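You operate a simulated robot arm through the tools that you are given. There is no shell and no other tool. Be economical: measure what you need, move in short steps, check, and stop when the job is done.

You run a simulated robot arm. Do the job below in one go: nothing can be reset, and whatever is moved stays where it is left.

## Task
Put the yellow tin from the top of the wooden bench on top of the carton on the top of the wooden bench. Then take the fuse from the top of the wooden bench and leave it on the blue tape roll. Then put the flat brush on the top shelf of the disc rack. Then put one of the cards from the top of the wooden bench on top of the spacer. The order counts. Set down upright: yellow tin, card.

Only the result counts: the job must be done as asked and must still hold three seconds after the hand-in. Knocking over, shifting, dropping, spilling or breaking anything else fails it.

## Robot
A 6-joint arm with a two-finger parallel gripper, fixed in place. Base frame: the origin is at the foot of the arm, x ahead of it, y to its left, z up; the work surface is at about z = 800. Readings come in mm, degrees, newtons and seconds.
With the tool pointing down near the work surface it reaches from about 340 to 760 mm from the base axis. Its first joint turns from -66.0 to 66.0 degrees. Payload 2.45 kg.
The tool frame sits at the grasp point between the pads (the TCP): z along the fingers, y along the line on which they close. The tips reach 24 mm beyond it. Largest opening 68 mm; finger width 17, thickness 10; the body of the gripper, 40 by 70 mm, starts 41 mm behind the TCP.
Orientation is that of the tool frame in the base frame, as a unit quaternion [x, y, z, w]. With the fingers straight down and closing along the base's y, the tool's x points along the base's -x, its y along +y and its z along -z.

## Interface
- The arm moves only by the tool send_rows. Its argument "targets" is a list of rows, each a list of 3 entries, a list of its own where there are three numbers: the turn, a rotation vector about the tool's x, y, z in units of 8 degrees (1.0 is 8 degrees), then the shift along the tool's x, y, z in units of 40 mm (1.0 is 40 mm), then the opening, from 0 (shut) to 1 (fully open). In form: [[[rx, ry, rz], [x, y, z], grip], ...]. A call has 1 to 12 rows; each row shifts and turns the commanded pose from where the row before left it, along the tool's axes as they then stand. A call with a number of a shift or a turn outside -1 to 1 is refused whole. A row lasts 0.2 s, in which the tool goes at most 50 mm and 8.6 degrees; a call with a longer step from one row to the next is refused whole, and so is a gripper value outside its range. A pose out of reach is approached as far as the arm can. The call stops where the force on the tool passes 40 N (or 10 N more than at its start, if that is more) or the arm is blocked; 0.2 s more then pass. Each finger travels about 108 mm/s and halts on what it meets, pressing with about 29 N; the grip force reading is that of the motor and also rises with nothing between the fingers. The clock runs only during rows and for 0.2 s after the last one: add rows that do not move to give the fingers time. It gives the time, the measured TCP pose, the force on the tool (base axes), the opening and the grip force at its end, in the units of the frame above (readings bear some noise), with the torque about the TCP (base axes, N m) and any sound that the robot's microphone picked up.
- Cameras (640 x 400 px; columns grow to the right, rows downward): "scene" is fixed at [158, 420.1, 1441.8]; the picture's right is [-0.77, -0.64, 0.00], its down [-0.49, 0.58, -0.65] and it looks along [0.42, -0.50, -0.76] (base axes); focal length 337 px, centre (320, 200). "wrist" rides on the gripper at [84, 11, -75] in the tool frame; the picture's right is [-0.13, 0.99, 0.00], its down [-0.60, -0.08, -0.79] and it looks along [-0.79, -0.10, 0.61] (tool axes); focal length 251 px, centre (320, 200).
- grab_frame(camera): a new picture of that camera. It takes no simulated time.
- pixel_to_xyz(camera, pixels): for up to 12 pixels [column, row] of the newest picture of that camera ("zoom" is the newest enlarged one), the place [x, y, z] in the base frame of the surface seen there, good to about 2 mm. It takes no simulated time.
- zoom(camera, box): a new picture of the part [left, top, right, bottom] of that camera's present view, enlarged. It takes no simulated time.
- close_job(): hands the job in; it is judged then, once.

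Work in short steps. Measure before you move; look again where a grasp or a placing could have gone wrong, and mend it. You have 80 turns and 38 pictures in all, those below and enlarged ones among them. Open the gripper and draw the arm clear of the work before you hand the job in, unless the task says otherwise; then end with one line.

The tools are called after "Request:" as a command line: name --argument value ..., lists and objects as JSON in quotes. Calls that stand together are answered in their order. send_rows: Moves the arm, as the interface text tells. Its arguments: {"type":"object","properties":{"targets":{"type":"array"}},"required":["targets"]} The other tools are called the same way: grab_frame (camera) takes a picture; pixel_to_xyz (camera, pixels) gives the place of the surface under pixels of a picture; zoom (camera, box) takes an enlarged picture of a part of a camera's view; close_job () hands the job in.

At the start:

```text
time: 0.0
position: [434.4, 37.7, 1120.3]
ee_rot: [0.001, 1.0, 0.0, 0.0]
contact_force: [0.8, 0.7, -0.3]
wrist_torque: [-0.02, 0.0, -0.03]
finger_gap: 68.0
grasp_force: 0.1
```

scene: 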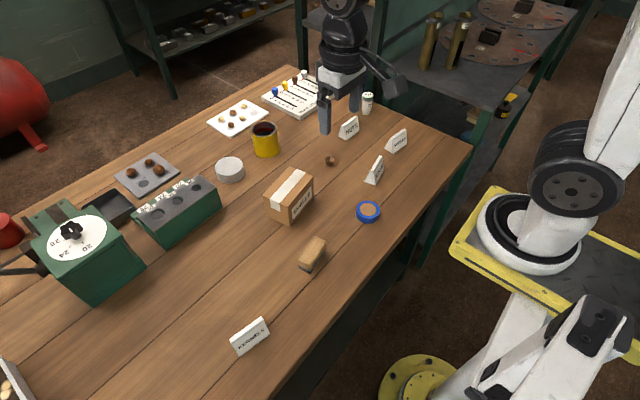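
wrist: 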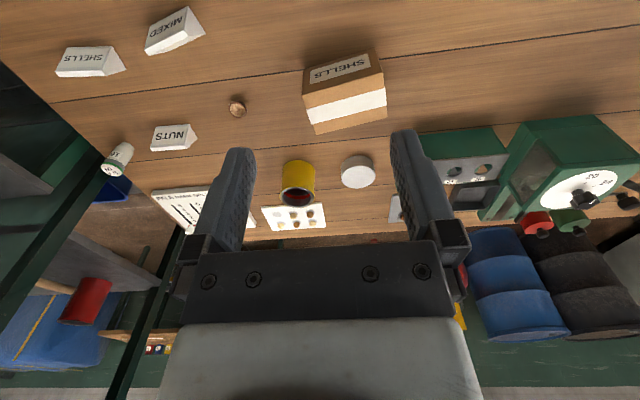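

I'll start by enlarging the scene to identify the objects (fuse, brush, disc rack, spacer, cards).

Request:
zoom --camera "scene" --box '[240, 60, 440, 185]'

Request:
zoom --camera "scene" --box '[200, 160, 400, 285]'

Request:
zoom --camera "scene" --box '[0, 130, 240, 280]'

Request:
zoom --camera "scene" --box '[360, 0, 600, 150]'

```text
3.20 times, centred on (340, 122) of scene
```

zoom: 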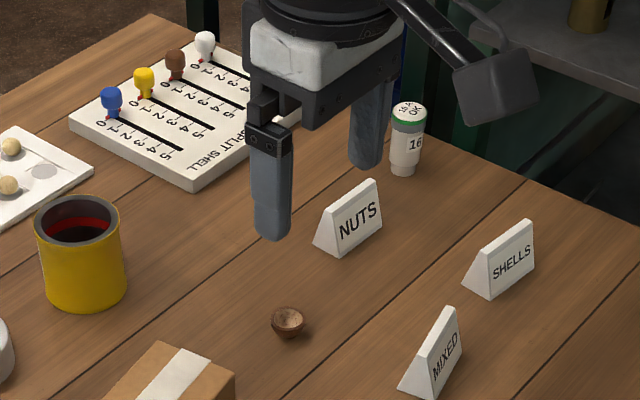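

```text
3.20 times, centred on (300, 222) of scene
```

zoom: 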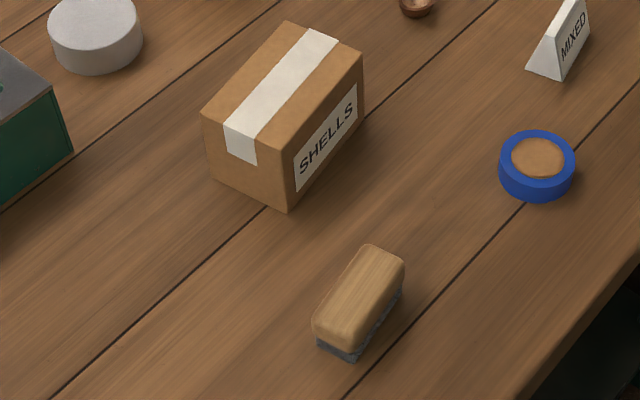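

```text
2.67 times, centred on (120, 205) of scene
```

zoom: 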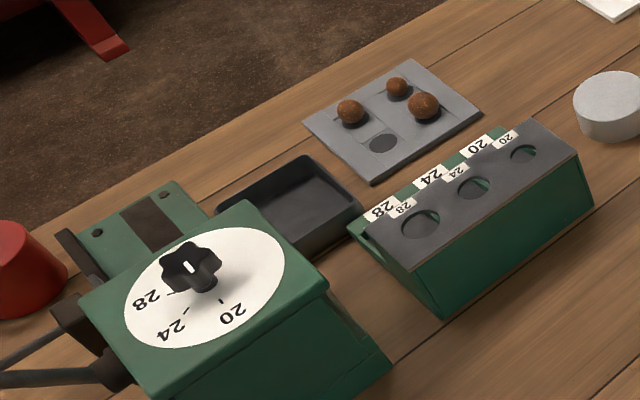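

```text
2.67 times, centred on (480, 75) of scene
```

zoom: 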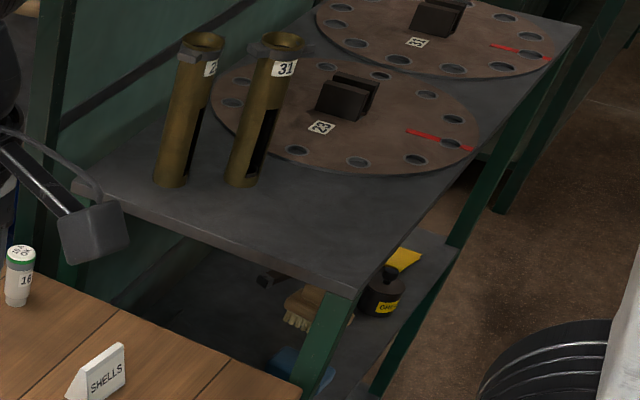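

The fuse seems to be the white/green cylinder "16" at (367,103). I need to determine which is the flat brush: the block at (312,255) or one on the rack's lower shelf near (480,115).

Request:
zoom --camera "scene" --box '[430, 80, 540, 150]'

Request:
zoom --camera "scene" --box '[280, 220, 350, 285]'

Request:
pixel_to_xyz --camera "scene" --pixels '[[265, 127], [265, 150], [290, 195], [228, 162], [367, 96], [312, 248], [368, 209], [375, 170], [350, 128], [420, 80], [480, 115], [248, 335]]'

```text
5.71 times, centred on (485, 115) of scene
```

zoom: 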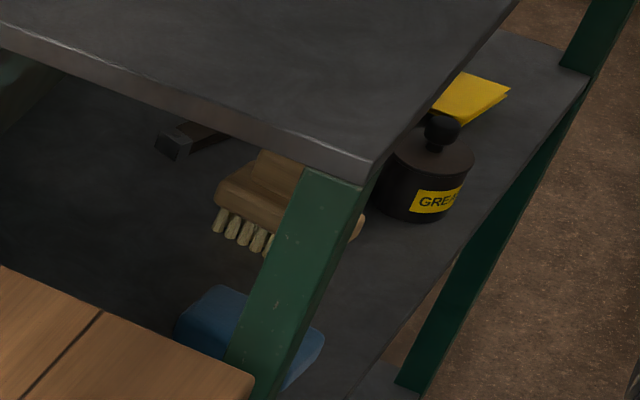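

```text
6.15 times, centred on (315, 252) of scene
```

zoom: 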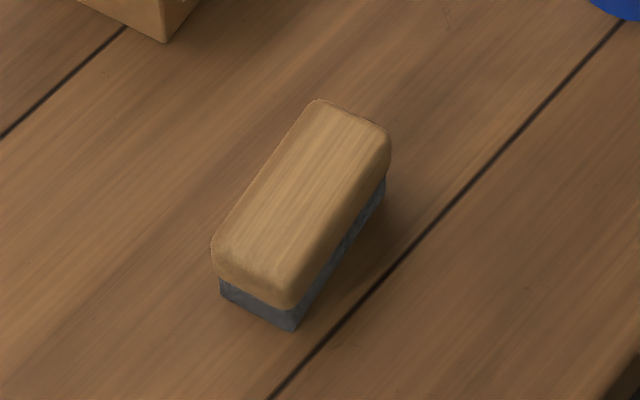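

```text
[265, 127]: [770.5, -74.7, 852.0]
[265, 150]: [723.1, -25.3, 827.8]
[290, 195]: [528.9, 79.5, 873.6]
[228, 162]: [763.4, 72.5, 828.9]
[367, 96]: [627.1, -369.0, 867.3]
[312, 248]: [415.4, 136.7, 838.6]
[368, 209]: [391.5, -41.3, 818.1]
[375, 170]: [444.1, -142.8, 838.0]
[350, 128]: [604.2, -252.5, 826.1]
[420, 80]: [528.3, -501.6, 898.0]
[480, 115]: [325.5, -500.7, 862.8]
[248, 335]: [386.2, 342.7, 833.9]
```

The felted wooden block on the bench at (312,250) is the flat brush; the shelf one is a scrubbing brush out of reach. Now I measure tin, carton and spacer precisely.

Request:
zoom --camera "scene" --box '[205, 115, 325, 230]'

```text
3.48 times, centred on (265, 172) of scene
```

zoom: 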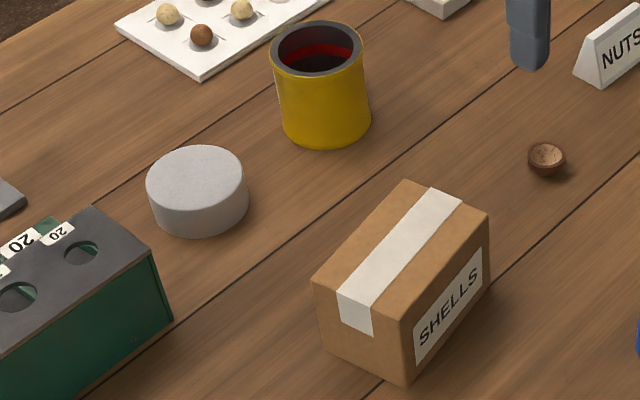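

Measuring tin rim, interior, carton top corners and spacer edges in the enlarged picture.

Request:
pixel_to_xyz --camera "zoom" --pixels '[[274, 52], [359, 48], [312, 26], [319, 73], [318, 60], [310, 140], [406, 184], [485, 214], [405, 315], [318, 282], [196, 175], [170, 290]]'

Request:
pixel_to_xyz --camera "zoom" --pixels '[[149, 180], [245, 176], [194, 149], [198, 203], [205, 232], [405, 381], [318, 341], [272, 85], [366, 85], [320, 145], [545, 160], [400, 250]]'

```text
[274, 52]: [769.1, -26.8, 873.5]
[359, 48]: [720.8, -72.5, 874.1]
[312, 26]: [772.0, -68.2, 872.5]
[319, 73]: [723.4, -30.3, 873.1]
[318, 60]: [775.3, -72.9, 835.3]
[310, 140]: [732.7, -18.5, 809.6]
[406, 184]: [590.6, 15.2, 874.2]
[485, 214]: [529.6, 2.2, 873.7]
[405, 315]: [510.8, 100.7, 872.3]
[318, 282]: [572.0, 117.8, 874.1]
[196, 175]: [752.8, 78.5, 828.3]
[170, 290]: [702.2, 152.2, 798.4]
```

```text
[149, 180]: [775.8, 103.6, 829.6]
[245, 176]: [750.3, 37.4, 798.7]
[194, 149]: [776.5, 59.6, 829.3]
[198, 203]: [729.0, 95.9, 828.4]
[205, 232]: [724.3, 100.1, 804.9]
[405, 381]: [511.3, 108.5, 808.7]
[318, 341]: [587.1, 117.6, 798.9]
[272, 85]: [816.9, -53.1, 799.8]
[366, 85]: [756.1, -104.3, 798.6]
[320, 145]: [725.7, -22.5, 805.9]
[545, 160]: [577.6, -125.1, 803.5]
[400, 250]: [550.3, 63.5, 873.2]
```

Tin centre is about (746,-50), rim z 873, diameter ~63; carton top centre (551,59), z 873.5. I move to a viewpoint in front of the tin, still high, and look with the wrist camera.

Request:
send_rows --targets '[[[0, 0, 0], [-0.858, -0.367, 0.667], 1], [[0, 0, 0], [-0.858, -0.367, 0.667], 1], [[0, 0, 0], [-0.858, -0.367, 0.667], 1], [[0, 0, 0], [-0.858, -0.367, 0.667], 1], [[0, 0, 0], [-0.858, -0.367, 0.667], 1], [[0, 0, 0], [-0.858, -0.367, 0.667], 1], [[0, 0, 0], [0, 0, 0], 1]]'

Request:
grab_frame --camera "wrist"

```text
time: 1.6
position: [638.1, -51.0, 957.3]
ee_rot: [0.0, 1.0, 0.0, -0.001]
contact_force: [0.1, -0.5, 1.1]
wrist_torque: [0.0, -0.03, -0.02]
finger_gap: 68.0
grasp_force: 0.1
```

```text
28 pictures are left
```

wrist: 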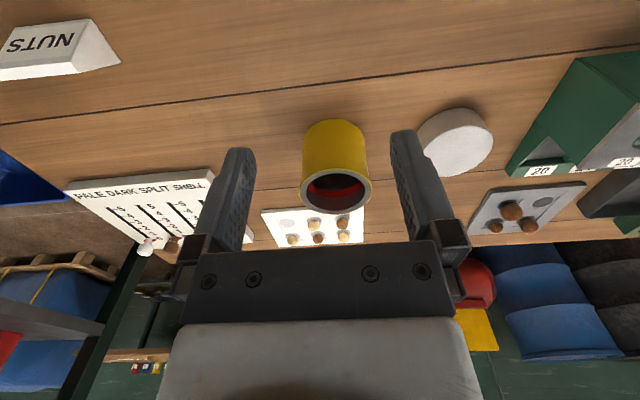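

The tin is at (336,165) in the wrist view, rim ellipse centred around (335,187). Measure rim edges and wall sides.

Request:
pixel_to_xyz --camera "wrist" --pixels '[[302, 188], [370, 185], [303, 180], [369, 178], [335, 171], [336, 210], [335, 195], [308, 187], [365, 185], [304, 150], [366, 148], [334, 123]]'

Request:
zoom --camera "wrist" --box '[280, 105, 400, 225]'

```text
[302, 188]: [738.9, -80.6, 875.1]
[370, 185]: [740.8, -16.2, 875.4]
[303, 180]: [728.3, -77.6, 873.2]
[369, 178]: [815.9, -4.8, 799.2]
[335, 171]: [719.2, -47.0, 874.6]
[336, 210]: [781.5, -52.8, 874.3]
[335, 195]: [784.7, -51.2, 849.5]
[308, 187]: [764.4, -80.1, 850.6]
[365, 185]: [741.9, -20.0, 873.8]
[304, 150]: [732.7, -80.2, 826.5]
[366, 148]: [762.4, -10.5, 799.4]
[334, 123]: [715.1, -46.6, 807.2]
```

```text
3.33 times, centred on (340, 165) of wrist
```

zoom: 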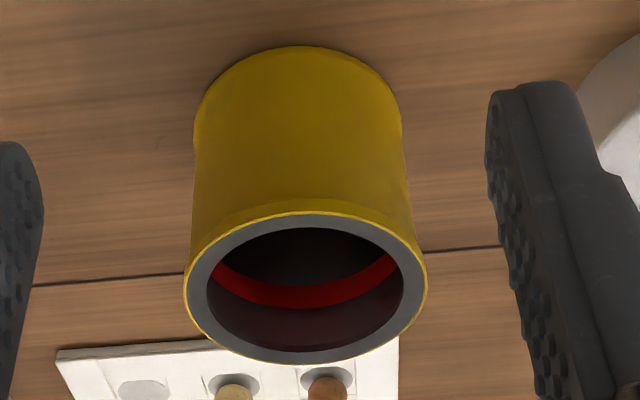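

Apparent width is ~71 mm, so an outside grip likely won't fit; I'll consider gripping the ~6 mm wall with one finger inside. Check the interior depth.

Request:
pixel_to_xyz --camera "zoom" --pixels '[[188, 280], [424, 280], [196, 200], [405, 180], [305, 345], [305, 325], [305, 300], [305, 260], [305, 235], [305, 220], [225, 290], [400, 290]]'

Request:
zoom --camera "scene" --box '[240, 110, 290, 165]'

```text
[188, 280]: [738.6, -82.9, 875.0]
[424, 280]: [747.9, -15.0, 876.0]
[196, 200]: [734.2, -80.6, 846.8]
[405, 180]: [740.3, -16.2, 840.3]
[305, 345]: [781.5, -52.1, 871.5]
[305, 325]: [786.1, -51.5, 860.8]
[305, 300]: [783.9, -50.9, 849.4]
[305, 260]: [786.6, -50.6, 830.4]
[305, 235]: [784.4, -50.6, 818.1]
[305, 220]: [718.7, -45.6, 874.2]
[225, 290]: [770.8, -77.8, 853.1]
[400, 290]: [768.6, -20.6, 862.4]
```

```text
7.27 times, centred on (265, 138) of scene
```

zoom: 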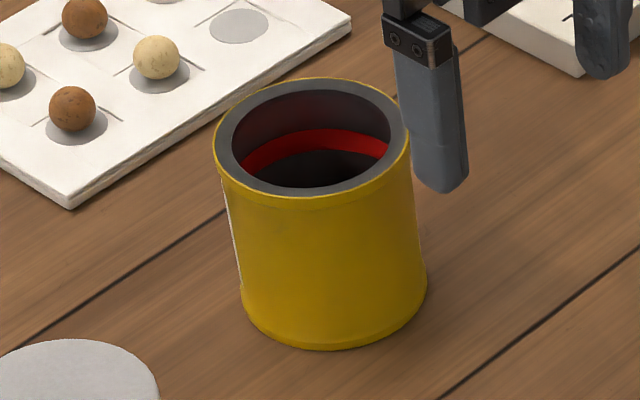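

The tin is hollow and empty (wall ~6 mm, outer radius ~34, centre (749,-49)). I'll pinch its +y wall at (749,-18); first move above it with a 40 mm opening.

Request:
send_rows --targets '[[[0, 0, 0], [-0.925, 0.275, 0.31], 0.6], [[0, 0, 0], [-0.925, 0.275, 0.31], 0.6], [[0, 0, 0], [-0.925, 0.275, 0.31], 0.6], [[0, 0, 0], [0, 0, 0], 0.6], [[0, 0, 0], [0, 0, 0], 0.6]]'

Request:
grab_frame --camera "wrist"

```text
time: 2.8
position: [750.7, -17.4, 920.8]
ee_rot: [0.001, 1.0, 0.0, -0.001]
contact_force: [0.3, 0.1, 0.2]
wrist_torque: [0.01, 0.0, -0.01]
finger_gap: 40.6
grasp_force: 0.0
```

```text
25 pictures are left
```

wrist: 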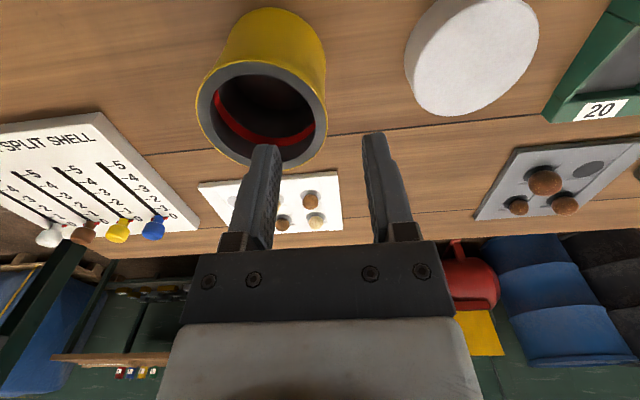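

Geometry agrees: left finger is headed into the tin, right one outside. Descend 60 mm in small rows, then close.

Request:
send_rows --targets '[[[0, 0, 0], [0, 0, 0.5], 0.6], [[0, 0, 0], [0, 0, 0.5], 0.6], [[0, 0, 0], [0, 0, 0.5], 0.6], [[0, 0, 0], [0, 0, 0], 0.6]]'

Request:
send_rows --targets '[[[0, 0, 0], [0, 0, 0], 0.4], [[0, 0, 0], [0, 0, 0], 0.25], [[0, 0, 0], [0, 0, 0], 0], [[0, 0, 0], [0, 0, 0], 0], [[0, 0, 0], [0, 0, 0], 0]]'

```text
time: 3.8
position: [750.9, -16.8, 861.9]
ee_rot: [0.0, 1.0, 0.0, -0.001]
contact_force: [-0.1, -0.1, -1.2]
wrist_torque: [-0.02, 0.02, 0.01]
finger_gap: 40.9
grasp_force: 0.0
```

```text
time: 5.0
position: [750.3, -15.6, 861.7]
ee_rot: [0.0, 1.0, 0.0, 0.0]
contact_force: [-0.5, 0.3, 0.2]
wrist_torque: [-0.04, 0.1, 0.01]
finger_gap: 6.7
grasp_force: 29.0
```

Gripped with a 6.7 mm gap and 29 N. Lift 30 mm and check the load.

Request:
send_rows --targets '[[[0, 0, 0], [0, 0, -0.4], 0], [[0, 0, 0], [0, 0, -0.6], 0], [[0, 0, 0], [0, 0, -0.9], 0], [[0, 0, 0], [0, 0, -0.9], 0], [[0, 0, 0], [0, 0, 0], 0]]'

Request:
grab_frame --camera "scene"

```text
time: 6.2
position: [750.6, -18.1, 973.2]
ee_rot: [0.0, 1.0, 0.0, -0.001]
contact_force: [0.3, -0.6, -0.8]
wrist_torque: [0.04, 0.01, 0.02]
finger_gap: 6.8
grasp_force: 29.1
```

```text
24 pictures are left
```

scene: 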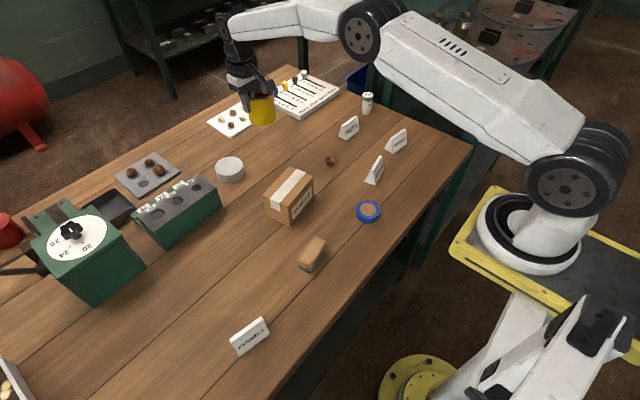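

Tin is held and upright. Carry it over the carton to TCP (551,91).

Request:
send_rows --targets '[[[0, 0, 0], [0.713, 0.39, 0], 0], [[0, 0, 0], [0.713, 0.39, 0], 0], [[0, 0, 0], [0.713, 0.39, 0], 0], [[0, 0, 0], [0.713, 0.39, 0], 0], [[0, 0, 0], [0.713, 0.39, 0], 0], [[0, 0, 0], [0.713, 0.39, 0], 0], [[0, 0, 0], [0.713, 0.39, 0], 0], [[0, 0, 0], [0, 0, 0], 0], [[0, 0, 0], [0, 0, 0.5], 0], [[0, 0, 0], [0, 0, 0], 0]]'

Request:
zoom --camera "scene" --box '[240, 100, 360, 240]'

```text
time: 8.4
position: [552.3, 91.9, 955.5]
ee_rot: [0.0, 1.0, 0.0, 0.0]
contact_force: [-0.4, 0.5, -1.4]
wrist_torque: [-0.01, -0.01, 0.03]
finger_gap: 6.5
grasp_force: 28.6
```

```text
2.86 times, centred on (300, 170) of scene
```

zoom: 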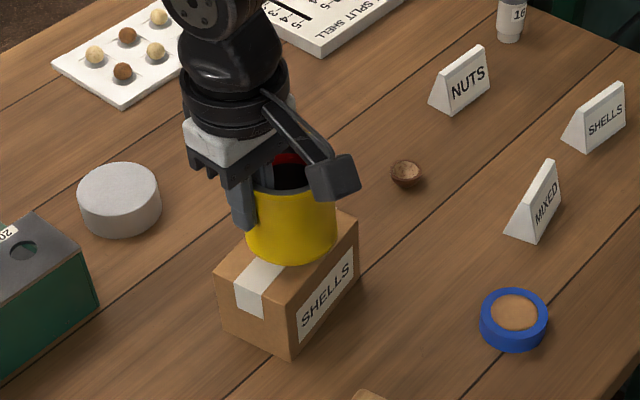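

Tin hovers ~20 mm over the carton. Lower 17 mm, then creep to contact.

Request:
send_rows --targets '[[[0, 0, 0], [0, 0, 0.3], 0], [[0, 0, 0], [0, 0, 0.13], 0], [[0, 0, 0], [0, 0, 0.03], 0], [[0, 0, 0], [0, 0, 0], 0]]'

```text
time: 9.4
position: [551.6, 93.2, 935.3]
ee_rot: [0.0, 1.0, 0.0, 0.001]
contact_force: [-1.5, 0.2, 9.2]
wrist_torque: [-0.06, 0.41, -0.04]
finger_gap: 6.9
grasp_force: 28.8
```

Contact at 9 N: resting on the carton. Open slightly, then withdraw straight up.

Request:
send_rows --targets '[[[0, 0, 0], [0, 0, 0], 0.2], [[0, 0, 0], [0, 0, 0], 0.5], [[0, 0, 0], [0, 0, 0], 0.5], [[0, 0, 0], [0, 0, -0.5], 0.5], [[0, 0, 0], [0, 0, -0.9], 0.5], [[0, 0, 0], [0, 0, -0.9], 0.5], [[0, 0, 0], [0, 0, 0], 0.5]]'

Request:
zoom --camera "scene" --box '[240, 100, 360, 240]'

Request:
zoom --camera "scene" --box '[330, 80, 430, 145]'

```text
time: 11.0
position: [552.6, 91.9, 1027.1]
ee_rot: [0.0, 1.0, 0.0, 0.0]
contact_force: [0.6, 0.1, -0.3]
wrist_torque: [-0.03, 0.01, 0.01]
finger_gap: 33.9
grasp_force: 0.1
```

```text
2.86 times, centred on (300, 170) of scene
```

zoom: 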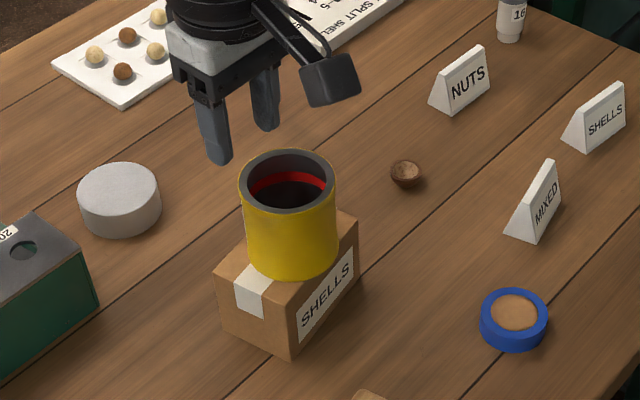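

```text
6.15 times, centred on (380, 112) of scene
```

zoom: 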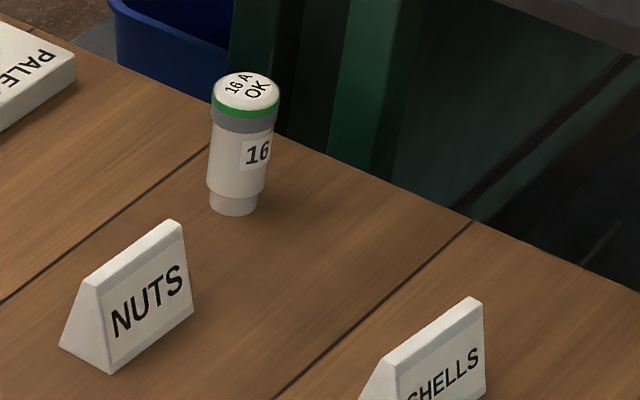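

Tin stands well on the carton. Measure fuse and its surroundings, plus the rack shelf near it.

Request:
pixel_to_xyz --camera "zoom" --pixels '[[245, 92], [214, 100], [279, 98], [246, 108], [208, 190], [268, 180], [235, 213], [236, 200], [600, 60], [345, 120], [150, 20], [130, 310]]'

Request:
pixel_to_xyz --camera "scene" --pixels '[[395, 68], [440, 90], [492, 108], [500, 95], [520, 75], [420, 65], [450, 68], [480, 85], [545, 50], [470, 146], [400, 110], [460, 30]]'

```text
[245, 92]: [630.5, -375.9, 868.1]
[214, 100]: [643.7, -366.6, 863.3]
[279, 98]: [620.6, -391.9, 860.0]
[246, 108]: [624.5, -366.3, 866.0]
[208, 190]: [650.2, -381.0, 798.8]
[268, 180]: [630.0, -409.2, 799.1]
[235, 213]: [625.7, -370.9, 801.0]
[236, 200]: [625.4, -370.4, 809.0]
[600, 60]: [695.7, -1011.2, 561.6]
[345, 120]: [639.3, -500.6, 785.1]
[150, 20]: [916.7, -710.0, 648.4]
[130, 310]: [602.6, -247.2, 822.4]
```

```text
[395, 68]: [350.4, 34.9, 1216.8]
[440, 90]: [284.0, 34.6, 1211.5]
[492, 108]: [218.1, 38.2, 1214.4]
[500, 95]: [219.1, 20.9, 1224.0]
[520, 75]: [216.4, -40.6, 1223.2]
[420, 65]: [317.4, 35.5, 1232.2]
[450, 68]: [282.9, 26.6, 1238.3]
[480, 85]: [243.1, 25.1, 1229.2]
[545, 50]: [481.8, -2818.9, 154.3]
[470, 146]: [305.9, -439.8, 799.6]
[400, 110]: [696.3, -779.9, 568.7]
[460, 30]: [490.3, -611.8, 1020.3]
```

Fuse axis is near (632,-377), height 68. Now look closely at the tape roll (368,211).

Request:
zoom --camera "scene" --box '[345, 190, 395, 230]'

```text
10.00 times, centred on (370, 210) of scene
```

zoom: 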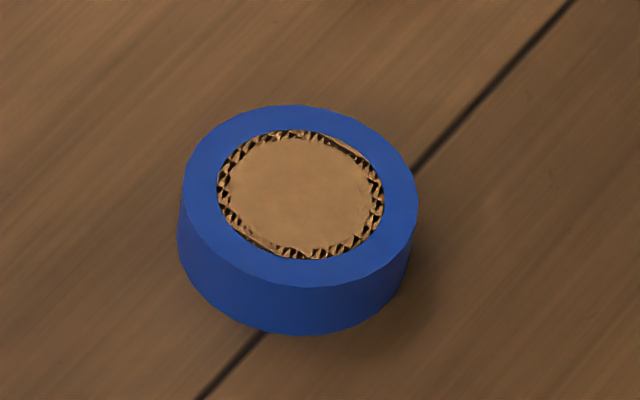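

Request:
pixel_to_xyz --camera "zoom" --pixels '[[300, 195], [250, 190], [350, 195], [300, 155], [302, 235], [188, 190], [413, 205], [305, 110], [292, 280], [228, 190], [380, 198], [405, 290]]'

Request:
send_rows --targets '[[[0, 0, 0], [-0.2, -0.95, 0], 0.8], [[0, 0, 0], [-0.2, -0.95, 0], 0.8], [[0, 0, 0], [-0.2, -0.95, 0], 0.8], [[0, 0, 0], [-0.2, -0.95, 0], 0.8], [[0, 0, 0], [0, -0.95, 0.4], 0.8], [[0, 0, 0], [0, -0.95, 0.4], 0.8], [[0, 0, 0], [0, -0.95, 0.4], 0.8], [[0, 0, 0], [0, -0.95, 0.4], 0.8], [[0, 0, 0], [0, -0.95, 0.2], 0.8], [[0, 0, 0], [0, -0.95, 0], 0.8], [[0, 0, 0], [0, 0, 0], 0.8]]'

Request:
grab_frame --camera "wrist"

```text
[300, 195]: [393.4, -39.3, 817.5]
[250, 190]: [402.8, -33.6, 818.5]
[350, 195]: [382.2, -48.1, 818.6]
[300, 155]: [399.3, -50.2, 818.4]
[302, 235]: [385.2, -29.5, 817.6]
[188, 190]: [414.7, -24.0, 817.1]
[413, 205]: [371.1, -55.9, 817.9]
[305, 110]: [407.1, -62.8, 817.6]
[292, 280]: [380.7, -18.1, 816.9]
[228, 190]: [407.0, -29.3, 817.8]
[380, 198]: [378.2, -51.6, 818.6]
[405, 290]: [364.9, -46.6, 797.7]
```

```text
time: 13.4
position: [581.6, -288.3, 957.9]
ee_rot: [0.0, 1.0, 0.0, -0.001]
contact_force: [0.8, -0.3, 0.7]
wrist_torque: [-0.02, -0.02, 0.0]
finger_gap: 54.0
grasp_force: 0.0
```

```text
19 pictures are left
```

wrist: 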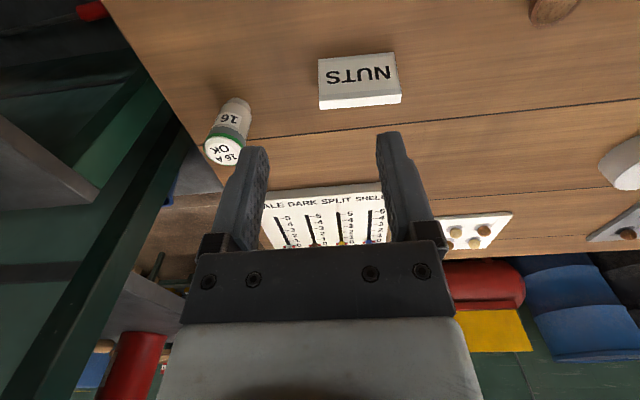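

The roll top is solid and flat at z≈818, centred (393,-40), so the fuse can stand there. Measure the fuse from the wrist view (cap at (223,152)).

Request:
pixel_to_xyz --camera "wrist" --pixels '[[222, 151], [207, 148], [239, 152], [224, 142], [220, 162], [237, 102], [216, 120], [247, 122], [212, 130]]'

```text
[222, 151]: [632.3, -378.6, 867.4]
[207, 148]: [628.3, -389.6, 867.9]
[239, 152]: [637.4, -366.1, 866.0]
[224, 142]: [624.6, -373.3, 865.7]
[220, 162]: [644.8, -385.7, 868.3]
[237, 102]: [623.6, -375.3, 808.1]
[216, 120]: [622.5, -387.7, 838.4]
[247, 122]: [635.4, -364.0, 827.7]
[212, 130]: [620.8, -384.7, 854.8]
```

Fuse centre (633,-378.5), cap top 868. Move above it and then descend around it.

Request:
send_rows --targets '[[[0, 0, 0], [-0.43, -0.752, 0.4], 0.8], [[0, 0, 0], [-0.43, -0.752, 0.4], 0.8], [[0, 0, 0], [-0.43, -0.752, 0.4], 0.8], [[0, 0, 0], [0, 0, 0], 0.8], [[0, 0, 0], [0, 0, 0], 0.8]]'

Request:
zoom --camera "scene" --box '[330, 60, 430, 145]'

```text
time: 14.6
position: [635.0, -377.5, 909.1]
ee_rot: [0.001, 1.0, 0.001, -0.001]
contact_force: [0.5, 0.7, 0.3]
wrist_torque: [0.02, 0.0, -0.02]
finger_gap: 54.5
grasp_force: 0.0
```

```text
4.71 times, centred on (380, 102) of scene
```

zoom: 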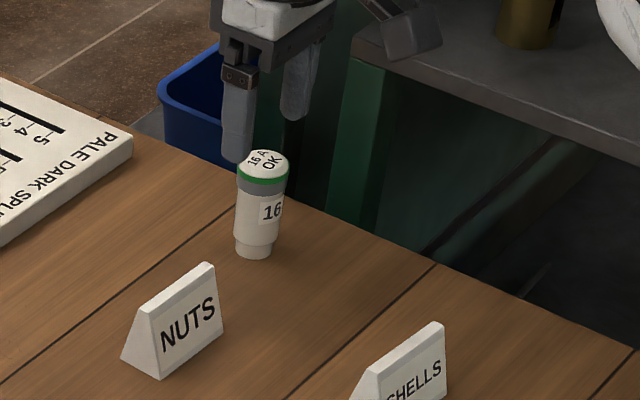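

Fingers straddle the fuse. Descend 64 mm and close.

Request:
send_rows --targets '[[[0, 0, 0], [0, 0, 0.53], 0.8], [[0, 0, 0], [0, 0, 0.53], 0.8], [[0, 0, 0], [0, 0, 0.54], 0.8], [[0, 0, 0], [0, 0, 0], 0.8], [[0, 0, 0], [0, 0, 0], 0.5], [[0, 0, 0], [0, 0, 0], 0.3], [[0, 0, 0], [0, 0, 0], 0], [[0, 0, 0], [0, 0, 0], 0], [[0, 0, 0], [0, 0, 0], 0]]'

```text
time: 16.6
position: [636.4, -376.6, 844.4]
ee_rot: [0.0, 1.0, 0.001, 0.0]
contact_force: [0.7, 1.0, -0.2]
wrist_torque: [0.01, -0.01, 0.01]
finger_gap: 29.5
grasp_force: 28.7
```

Fuse gripped (29.5 mm, 28.7 N). Lift it and carry it over the tape roll.

Request:
send_rows --targets '[[[0, 0, 0], [0, 0, -0.5], 0], [[0, 0, 0], [0, 0, -0.8], 0], [[0, 0, 0], [0, 0, -0.95], 0], [[0, 0, 0], [0, 0, -0.7], 0], [[0, 0, 0], [0, 0, 0], 0]]'

Request:
send_rows --targets '[[[0, 0, 0], [0.55, 0.768, 0], 0], [[0, 0, 0], [0.55, 0.768, 0], 0], [[0, 0, 0], [0.55, 0.768, 0], 0], [[0, 0, 0], [0.55, 0.768, 0], 0], [[0, 0, 0], [0.55, 0.768, 0], 0], [[0, 0, 0], [0.55, 0.768, 0], 0], [[0, 0, 0], [0.55, 0.768, 0], 0], [[0, 0, 0], [0.55, 0.768, 0], 0], [[0, 0, 0], [0.55, 0.768, 0], 0], [[0, 0, 0], [0.55, 0.768, 0], 0], [[0, 0, 0], [0.55, 0.768, 0], 0], [[0, 0, 0], [0, 0, 0], 0]]'

Request:
send_rows --targets '[[[0, 0, 0], [0, 0, 0.6], 0], [[0, 0, 0], [0, 0, 0.6], 0], [[0, 0, 0], [0, 0, 0.5], 0], [[0, 0, 0], [0, 0, 0], 0]]'

Request:
zoom --camera "scene" --box '[310, 140, 430, 240]'

```text
time: 17.8
position: [635.7, -376.3, 961.4]
ee_rot: [0.0, 1.0, 0.0, -0.001]
contact_force: [0.1, 0.0, -0.7]
wrist_torque: [-0.02, 0.02, 0.01]
finger_gap: 29.6
grasp_force: 29.3
```

```text
time: 20.4
position: [392.4, -37.7, 960.4]
ee_rot: [0.0, 1.0, 0.0, 0.001]
contact_force: [0.1, 0.8, -0.6]
wrist_torque: [0.04, -0.02, -0.01]
finger_gap: 29.4
grasp_force: 28.9
```

```text
time: 21.4
position: [392.1, -40.5, 893.2]
ee_rot: [0.0, 1.0, 0.0, 0.0]
contact_force: [-0.7, 0.0, -1.3]
wrist_torque: [-0.01, -0.04, 0.0]
finger_gap: 29.4
grasp_force: 28.8
```

```text
4.00 times, centred on (370, 190) of scene
```

zoom: 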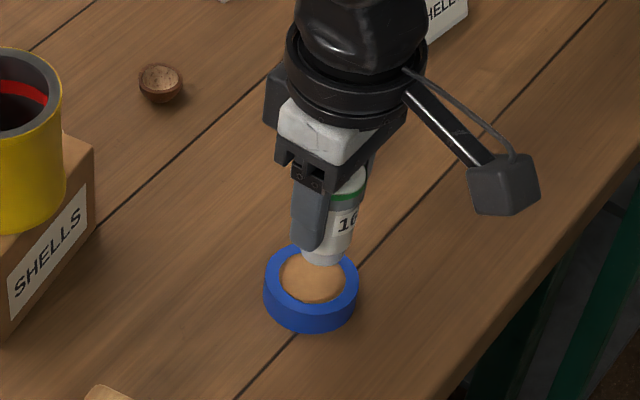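

Aligned. Lower ~28 mm and creep to contact.

Request:
send_rows --targets '[[[0, 0, 0], [-0.06, 0, 0.35], 0], [[0, 0, 0], [0, 0, 0.3], 0], [[0, 0, 0], [0, 0, 0.07], 0], [[0, 0, 0], [0, 0, 0], 0]]'

```text
time: 22.4
position: [395.1, -39.5, 865.0]
ee_rot: [0.0, 1.0, 0.0, 0.001]
contact_force: [-0.6, -0.2, 18.0]
wrist_torque: [0.01, 0.1, -0.05]
finger_gap: 29.4
grasp_force: 29.1
```

Contact made (18 N). Ease up a touch, release slowly, and rise.

Request:
send_rows --targets '[[[0, 0, 0], [0, 0, -0.02], 0], [[0, 0, 0], [0, 0, 0], 0.46], [[0, 0, 0], [0, 0, 0], 0.6], [[0, 0, 0], [0, 0, 0], 0.8], [[0, 0, 0], [0, 0, 0], 0.8], [[0, 0, 0], [0, 0, -0.5], 0.8], [[0, 0, 0], [0, 0, -0.95], 0.8], [[0, 0, 0], [0, 0, -0.95], 0.8], [[0, 0, 0], [0, 0, -0.5], 0.8], [[0, 0, 0], [0, 0, 0], 0.8]]'

Request:
zoom --camera "scene" --box '[270, 160, 430, 285]'

```text
time: 24.6
position: [395.3, -40.1, 981.3]
ee_rot: [0.0, 1.0, 0.0, -0.001]
contact_force: [-0.4, -0.4, -0.2]
wrist_torque: [-0.01, -0.04, -0.02]
finger_gap: 54.3
grasp_force: 0.1
```

```text
3.20 times, centred on (350, 222) of scene
```

zoom: 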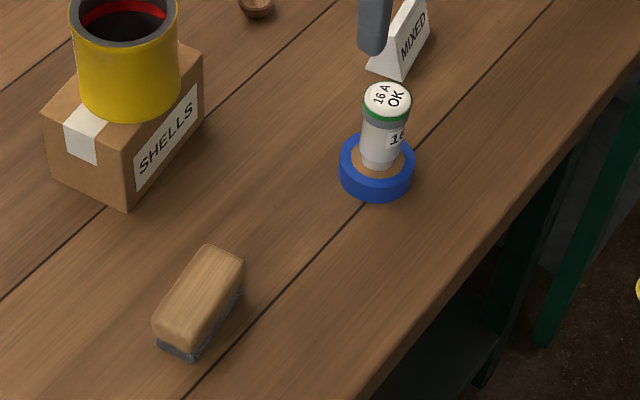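

The fuse stands on the roll. Now measure the brush (zoom near (200,300)).

Request:
pixel_to_xyz --camera "zoom" --pixels '[[210, 247], [240, 265], [198, 345], [155, 325], [200, 295], [215, 265], [180, 325], [192, 360], [230, 310], [160, 345], [243, 280]]'

Request:
grab_frame --camera "scene"

```text
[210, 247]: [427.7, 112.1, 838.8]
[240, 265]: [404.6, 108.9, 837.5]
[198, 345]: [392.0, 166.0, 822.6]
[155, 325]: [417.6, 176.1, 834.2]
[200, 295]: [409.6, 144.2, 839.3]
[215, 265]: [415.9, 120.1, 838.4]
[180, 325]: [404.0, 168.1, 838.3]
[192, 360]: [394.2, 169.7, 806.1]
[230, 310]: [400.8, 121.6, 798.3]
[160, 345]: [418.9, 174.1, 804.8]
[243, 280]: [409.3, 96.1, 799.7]
```

```text
15 pictures are left
```

scene: 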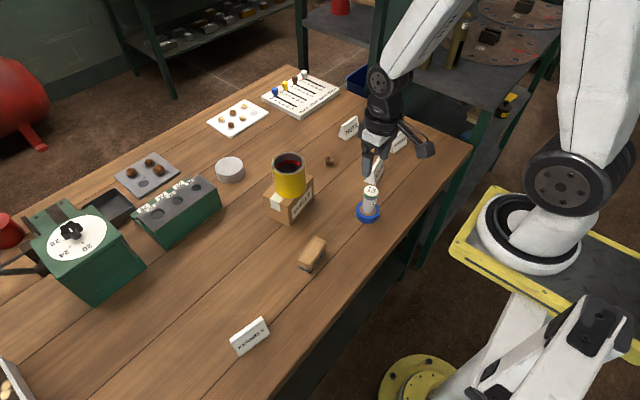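

Brush: ~72×27 mm, centre (410,141), axis rotated ~10° from y, top z 839. Now measure the rack's free top-shelf area in this fresh scene picture.

Request:
pixel_to_xyz --camera "scene" --pixels '[[440, 88], [460, 90], [485, 103], [470, 80], [490, 80], [500, 75], [475, 65], [440, 75], [456, 66], [400, 20], [510, 65], [485, 45]]'

Request:
zoom --camera "scene" --box '[400, 0, 570, 125]'

```text
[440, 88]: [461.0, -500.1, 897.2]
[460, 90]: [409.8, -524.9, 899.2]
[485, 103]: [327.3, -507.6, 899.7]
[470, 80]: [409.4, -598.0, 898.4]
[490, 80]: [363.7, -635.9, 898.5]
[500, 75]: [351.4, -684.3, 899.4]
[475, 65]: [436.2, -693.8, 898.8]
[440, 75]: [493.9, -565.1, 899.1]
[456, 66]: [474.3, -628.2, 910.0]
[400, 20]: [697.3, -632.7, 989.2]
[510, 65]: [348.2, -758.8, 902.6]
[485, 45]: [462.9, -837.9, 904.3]
```

```text
3.20 times, centred on (485, 62) of scene
```

zoom: 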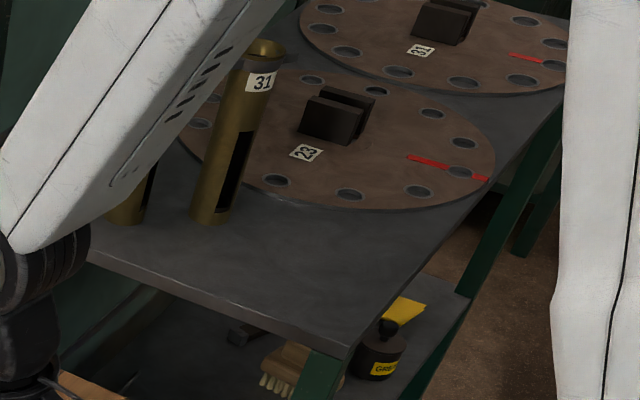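

Shelf top is z≈899, front edge y≈-500, free around (390,-570). First turn the tool 80° clockwise in place, so it closes across the brush.

Request:
send_rows --targets '[[[0, 0, 1], [0, 0, 0], 0.8], [[0, 0, 1], [0, 0, 0], 0.8], [[0, 0, 1], [0, 0, 0], 0.8], [[0, 0, 1], [0, 0, 0], 0.8], [[0, 0, 1], [0, 0, 0], 0.8], [[0, 0, 1], [0, 0, 0], 0.8], [[0, 0, 1], [0, 0, 0], 0.8], [[0, 0, 1], [0, 0, 0], 0.8], [[0, 0, 1], [0, 0, 0], 0.8], [[0, 0, 1], [0, 0, 0], 0.8], [[0, 0, 0], [0, 0, 0], 0.8]]'

```text
time: 27.0
position: [395.4, -39.9, 983.1]
ee_rot: [0.644, 0.765, 0.0, 0.0]
contact_force: [-0.1, -0.2, 0.4]
wrist_torque: [0.04, -0.04, 0.01]
finger_gap: 54.5
grasp_force: 0.1
```

Orientation is as intended (closing line 10° from x). Move above the brush at (410,141,900) and look.

Request:
send_rows --targets '[[[0, 0, 0], [0.879, 0.226, 0.415], 0.8], [[0, 0, 0], [0.879, 0.226, 0.415], 0.8], [[0, 0, 0], [0.879, 0.226, 0.415], 0.8], [[0, 0, 0], [0.879, 0.226, 0.415], 0.8], [[0, 0, 0], [0.879, 0.226, 0.415], 0.8], [[0, 0, 0], [0, 0, 0], 0.8], [[0, 0, 0], [0, 0, 0], 0.8]]'

Request:
grab_frame --camera "wrist"

```text
time: 28.6
position: [408.0, 139.6, 899.4]
ee_rot: [0.643, 0.766, 0.0, -0.001]
contact_force: [0.1, 0.7, 0.6]
wrist_torque: [0.01, -0.02, 0.0]
finger_gap: 54.3
grasp_force: 0.0
```

```text
13 pictures are left
```

wrist: 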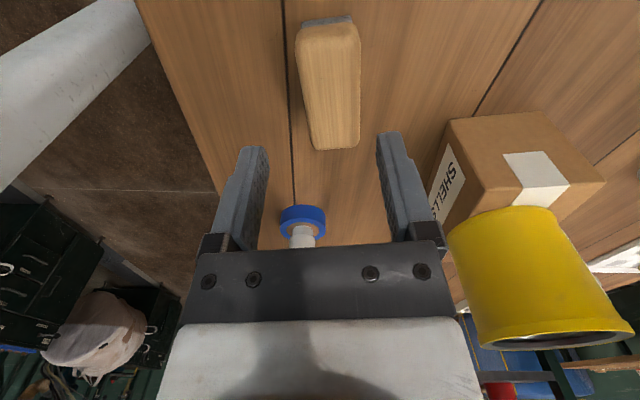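

The brush at (330,85) lies between the fingers. Measure edges to confirm centre and angle.

Request:
pixel_to_xyz --camera "wrist" --pixels '[[299, 40], [357, 40], [313, 140], [358, 140], [306, 90], [358, 90], [328, 27], [335, 147], [332, 85]]'

```text
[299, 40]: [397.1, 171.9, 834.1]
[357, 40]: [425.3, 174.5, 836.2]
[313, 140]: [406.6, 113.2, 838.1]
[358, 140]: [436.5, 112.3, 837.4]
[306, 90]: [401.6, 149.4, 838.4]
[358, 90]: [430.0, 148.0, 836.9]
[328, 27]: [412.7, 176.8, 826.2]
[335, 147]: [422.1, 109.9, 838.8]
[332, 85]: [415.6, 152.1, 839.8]
```

Refined centre (416,143), width ~30. Correct by 9 mm, descend to TCP z 828 and close.

Request:
send_rows --targets '[[[0, 0, 0], [0.05, 0.22, 0.3], 0.85], [[0, 0, 0], [0, 0, 0.5], 0.85], [[0, 0, 0], [0, 0, 0.5], 0.85], [[0, 0, 0], [0, 0, 0.48], 0.85], [[0, 0, 0], [0, 0, 0], 0.85], [[0, 0, 0], [0, 0, 0], 0.6], [[0, 0, 0], [0, 0, 0], 0.4], [[0, 0, 0], [0, 0, 0], 0], [[0, 0, 0], [0, 0, 0], 0], [[0, 0, 0], [0, 0, 0], 0]]'

```text
time: 30.8
position: [416.6, 145.0, 827.4]
ee_rot: [0.643, 0.765, 0.0, 0.0]
contact_force: [0.2, -0.3, 0.4]
wrist_torque: [0.0, 0.01, 0.02]
finger_gap: 33.6
grasp_force: 29.4
```

Gripped at 33.6 mm. Lift to ~z 990.

Request:
send_rows --targets '[[[0, 0, 0], [0, 0, -0.5], 0], [[0, 0, 0], [0, 0, -0.9], 0], [[0, 0, 0], [0, 0, -0.95], 0], [[0, 0, 0], [0, 0, -0.95], 0], [[0, 0, 0], [0, 0, -0.8], 0], [[0, 0, 0], [0, 0, 0], 0]]'

Request:
send_rows --targets '[[[0, 0, 0], [-0.97, -0.2126, 0], 0], [[0, 0, 0], [-0.97, -0.2126, 0], 0], [[0, 0, 0], [-0.97, -0.2126, 0], 0], [[0, 0, 0], [-0.97, -0.2126, 0], 0], [[0, 0, 0], [-0.97, -0.2126, 0], 0], [[0, 0, 0], [-0.97, -0.2126, 0], 0], [[0, 0, 0], [-0.97, -0.2126, 0], 0], [[0, 0, 0], [-0.97, -0.2126, 0], 0], [[0, 0, 0], [-0.97, -0.2126, 0], 0], [[0, 0, 0], [0, 0, 0], 0]]'

```text
time: 32.2
position: [418.3, 141.5, 991.9]
ee_rot: [0.643, 0.766, -0.001, -0.001]
contact_force: [0.4, -0.1, 0.1]
wrist_torque: [0.02, 0.01, 0.0]
finger_gap: 33.5
grasp_force: 29.1
```

```text
time: 34.4
position: [402.0, -212.3, 990.3]
ee_rot: [0.643, 0.766, -0.001, -0.001]
contact_force: [0.2, 0.7, -0.4]
wrist_torque: [0.0, 0.02, 0.02]
finger_gap: 33.7
grasp_force: 29.0
```

Going well; continue the second half over the shelf front, then look.

Request:
send_rows --targets '[[[0, 0, 0], [-0.97, -0.2126, 0], 0], [[0, 0, 0], [-0.97, -0.2126, 0], 0], [[0, 0, 0], [-0.97, -0.2126, 0], 0], [[0, 0, 0], [-0.97, -0.2126, 0], 0], [[0, 0, 0], [-0.97, -0.2126, 0], 0], [[0, 0, 0], [-0.97, -0.2126, 0], 0], [[0, 0, 0], [-0.97, -0.2126, 0], 0], [[0, 0, 0], [-0.97, -0.2126, 0], 0], [[0, 0, 0], [-0.97, -0.2126, 0], 0], [[0, 0, 0], [0, 0, 0], 0], [[0, 0, 0], [0, 0, 0], 0]]'

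Request:
grab_frame --camera "scene"

```text
time: 36.8
position: [391.7, -568.0, 990.6]
ee_rot: [0.643, 0.766, -0.001, -0.001]
contact_force: [0.6, -0.2, -0.4]
wrist_torque: [0.03, 0.03, -0.01]
finger_gap: 33.4
grasp_force: 28.6
```

```text
12 pictures are left
```

scene: 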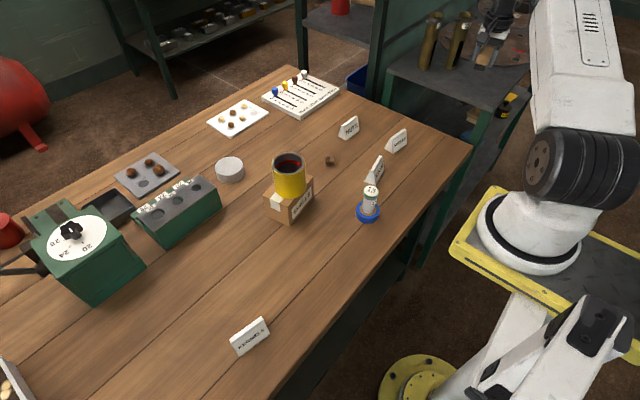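

Brush is above free shelf space with the tubes well clear. Descend; contact is expected at TCP z ≈ 927.5.

Request:
send_rows --targets '[[[0, 0, 0], [0, 0, 0.6], 0], [[0, 0, 0], [0, 0, 0.5], 0], [[0, 0, 0], [0, 0, 0.3], 0], [[0, 0, 0], [0, 0, 0.12], 0], [[0, 0, 0], [0, 0, 0.05], 0], [[0, 0, 0], [0, 0, 0], 0]]'

```text
time: 38.2
position: [392.2, -568.2, 928.0]
ee_rot: [0.643, 0.766, -0.001, -0.001]
contact_force: [0.9, -0.5, -0.6]
wrist_torque: [-0.03, 0.02, 0.01]
finger_gap: 33.6
grasp_force: 29.2
out of reach, approached as far as the arm can: row 2
```

No contact yet; creep 1 mm at a time.

Request:
send_rows --targets '[[[0, 0, 0], [0, 0, 0.025], 0], [[0, 0, 0], [0, 0, 0.025], 0], [[0, 0, 0], [0, 0, 0], 0]]'

```text
time: 39.0
position: [392.1, -567.2, 926.7]
ee_rot: [0.643, 0.766, 0.0, 0.0]
contact_force: [-0.9, 0.5, -1.3]
wrist_torque: [-0.02, -0.01, 0.0]
finger_gap: 33.5
grasp_force: 29.1
```

Request:
send_rows --targets '[[[0, 0, 0], [0, 0, 0.03], 0], [[0, 0, 0], [0, 0, 0], 0]]'

Request:
zoom --camera "scene" --box '[420, 10, 540, 110]'

```text
time: 39.6
position: [392.1, -567.9, 927.4]
ee_rot: [0.643, 0.766, 0.0, 0.001]
contact_force: [-2.8, 2.8, 8.2]
wrist_torque: [0.17, 0.05, 0.01]
finger_gap: 33.5
grasp_force: 28.6
```

```text
4.00 times, centred on (480, 60) of scene
```

zoom: 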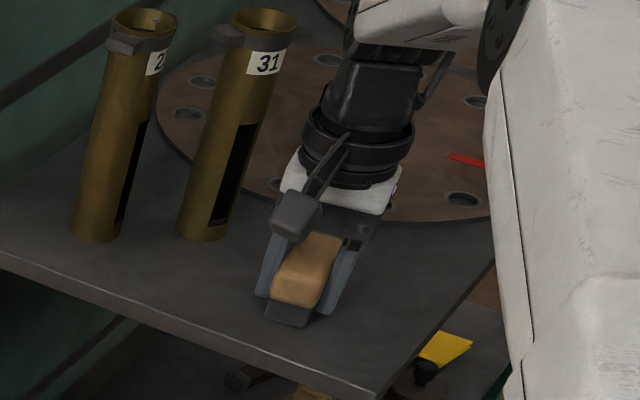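

Contact (8 N), brush flat on the shelf. Release and rise straight up.

Request:
send_rows --targets '[[[0, 0, 0], [0, 0, 0], 0.52], [[0, 0, 0], [0, 0, 0], 0.65], [[0, 0, 0], [0, 0, 0], 0.65], [[0, 0, 0], [0, 0, -0.5], 0.65], [[0, 0, 0], [0, 0, -0.9], 0.65], [[0, 0, 0], [0, 0, -0.5], 0.65], [[0, 0, 0], [0, 0, 0], 0.65]]'

Request:
zoom --camera "scene" --box '[420, 10, 540, 110]'

```text
time: 41.2
position: [392.4, -567.8, 1001.6]
ee_rot: [0.643, 0.766, -0.001, -0.001]
contact_force: [0.2, -0.2, 0.2]
wrist_torque: [-0.04, -0.03, 0.01]
finger_gap: 44.4
grasp_force: 0.0
```

```text
4.00 times, centred on (480, 60) of scene
```

zoom: 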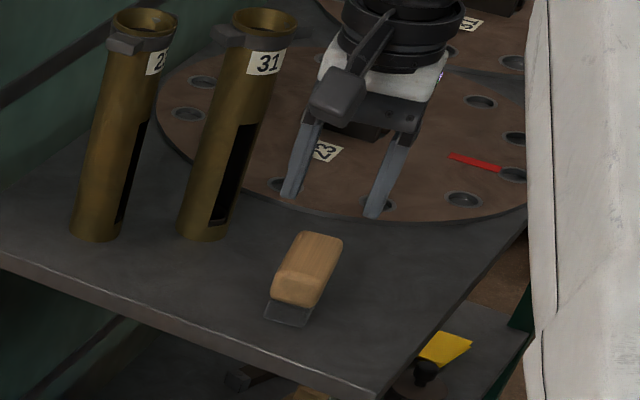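

Brush is placed. Next card: the NUTS card at ~(604,-250), to be gripped by its ends. Move out over the bench and turn the tool back 80°.

Request:
send_rows --targets '[[[0, 0, 0], [0.9, 0.1, 0], 0.65], [[0, 0, 0], [0.9, 0.4, 0], 0.65], [[0, 0, 0], [0.87, 0.5, 0], 0.65], [[0, 0, 0], [0.87, 0.5, 0], 0.65], [[0, 0, 0], [0.87, 0.5, 0], 0.65], [[0, 0, 0], [0.87, 0.5, 0], 0.65], [[0, 0, 0], [0.87, 0.5, 0], 0.65], [[0, 0, 0], [0, 0.8, 0], 0.65], [[0, 0, 0], [0, 0, 0], 0.65]]'

Request:
send_rows --targets '[[[0, 0, -1], [0, 0, 0], 0.8], [[0, 0, -1], [0, 0, 0], 0.8], [[0, 0, -1], [0, 0, 0], 0.8], [[0, 0, -1], [0, 0, 0], 0.8], [[0, 0, -1], [0, 0, 0], 0.8], [[0, 0, -1], [0, 0, 0], 0.8], [[0, 0, -1], [0, 0, 0], 0.8], [[0, 0, -1], [0, 0, 0], 0.8], [[0, 0, -1], [0, 0, 0], 1], [[0, 0, -1], [0, 0, 0], 1], [[0, 0, 0], [0, 0, 0], 1]]'

Request:
grab_frame --camera "wrist"

```text
time: 43.2
position: [499.9, -299.4, 1001.1]
ee_rot: [0.642, 0.766, 0.0, 0.0]
contact_force: [-0.1, -0.4, -0.3]
wrist_torque: [0.02, 0.02, -0.03]
finger_gap: 44.2
grasp_force: 0.1
```

```text
time: 45.6
position: [499.1, -299.4, 1002.1]
ee_rot: [-0.001, 1.0, 0.0, -0.001]
contact_force: [-0.6, 0.5, 0.2]
wrist_torque: [0.02, 0.03, -0.01]
finger_gap: 68.0
grasp_force: 0.0
```

```text
9 pictures are left
```

wrist: 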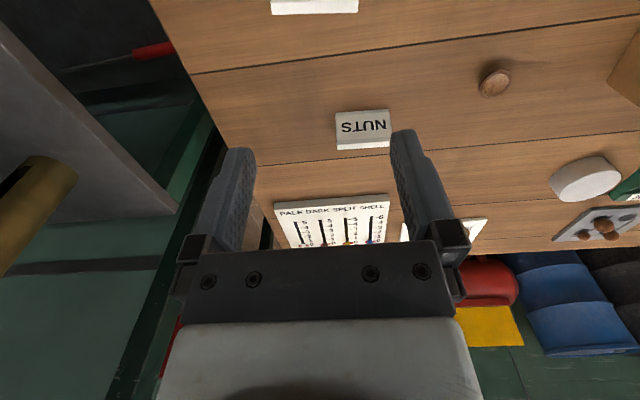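

NUTS card is at (363,128), long axis nearly along y. Measure its corners and the spacer edges.

Request:
zoom --camera "wrist" --box '[325, 95, 405, 160]'

Request:
pixel_to_xyz --camera "wrist" --pixels '[[337, 115], [387, 111], [338, 148], [388, 144], [338, 140], [362, 148], [363, 128], [551, 185], [619, 170], [580, 160], [590, 198], [585, 176]]'

```text
6.15 times, centred on (365, 128) of wrist
```

zoom: 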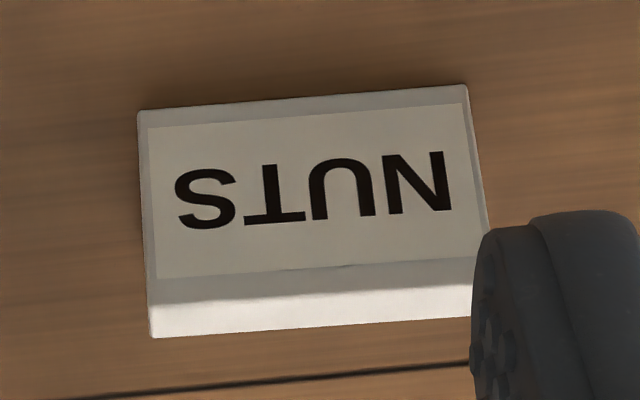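

```text
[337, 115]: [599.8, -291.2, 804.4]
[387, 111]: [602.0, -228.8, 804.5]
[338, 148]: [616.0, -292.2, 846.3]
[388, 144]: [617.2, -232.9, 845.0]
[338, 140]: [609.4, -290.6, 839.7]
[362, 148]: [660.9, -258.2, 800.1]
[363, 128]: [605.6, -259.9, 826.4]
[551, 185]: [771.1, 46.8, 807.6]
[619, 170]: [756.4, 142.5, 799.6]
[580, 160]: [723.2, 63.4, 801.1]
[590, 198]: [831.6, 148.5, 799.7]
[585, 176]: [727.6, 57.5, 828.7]
```

The card is ~67 mm long, too tight for an end grip, so I'll pinch across its narrow sloped faces (slopes ~15°). Check the profile of the card from the scene view and the height of the green box near the spacer.

Request:
zoom --camera "scene" --box '[325, 105, 375, 150]'

Request:
pixel_to_xyz --camera "scene" --pixels '[[175, 190], [200, 185], [210, 205], [155, 210], [229, 165], [214, 166], [244, 168], [230, 157], [228, 176]]'

```text
8.89 times, centred on (350, 128) of scene
```

zoom: 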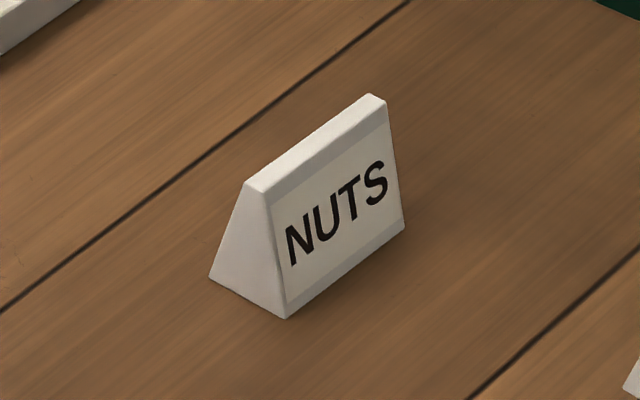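

```text
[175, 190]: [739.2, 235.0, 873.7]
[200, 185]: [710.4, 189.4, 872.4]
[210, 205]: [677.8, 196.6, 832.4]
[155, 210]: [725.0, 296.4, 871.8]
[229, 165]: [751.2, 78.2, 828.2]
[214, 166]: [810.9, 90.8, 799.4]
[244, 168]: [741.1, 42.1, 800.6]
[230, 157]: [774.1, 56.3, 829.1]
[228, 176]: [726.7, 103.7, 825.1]
```

Request:
pixel_to_xyz --camera "zoom" --pixels '[[285, 316], [211, 277], [245, 190], [262, 192], [268, 200], [383, 100], [370, 97], [402, 225], [230, 245], [280, 260], [250, 235], [395, 165]]'

```text
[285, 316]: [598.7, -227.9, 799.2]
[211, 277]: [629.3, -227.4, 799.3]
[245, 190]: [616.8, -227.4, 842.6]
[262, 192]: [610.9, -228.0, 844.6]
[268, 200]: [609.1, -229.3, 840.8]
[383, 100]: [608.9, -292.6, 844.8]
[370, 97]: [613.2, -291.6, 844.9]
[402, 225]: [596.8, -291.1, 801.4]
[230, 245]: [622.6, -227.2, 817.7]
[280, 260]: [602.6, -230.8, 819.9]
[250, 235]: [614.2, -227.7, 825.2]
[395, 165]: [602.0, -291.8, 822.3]
```

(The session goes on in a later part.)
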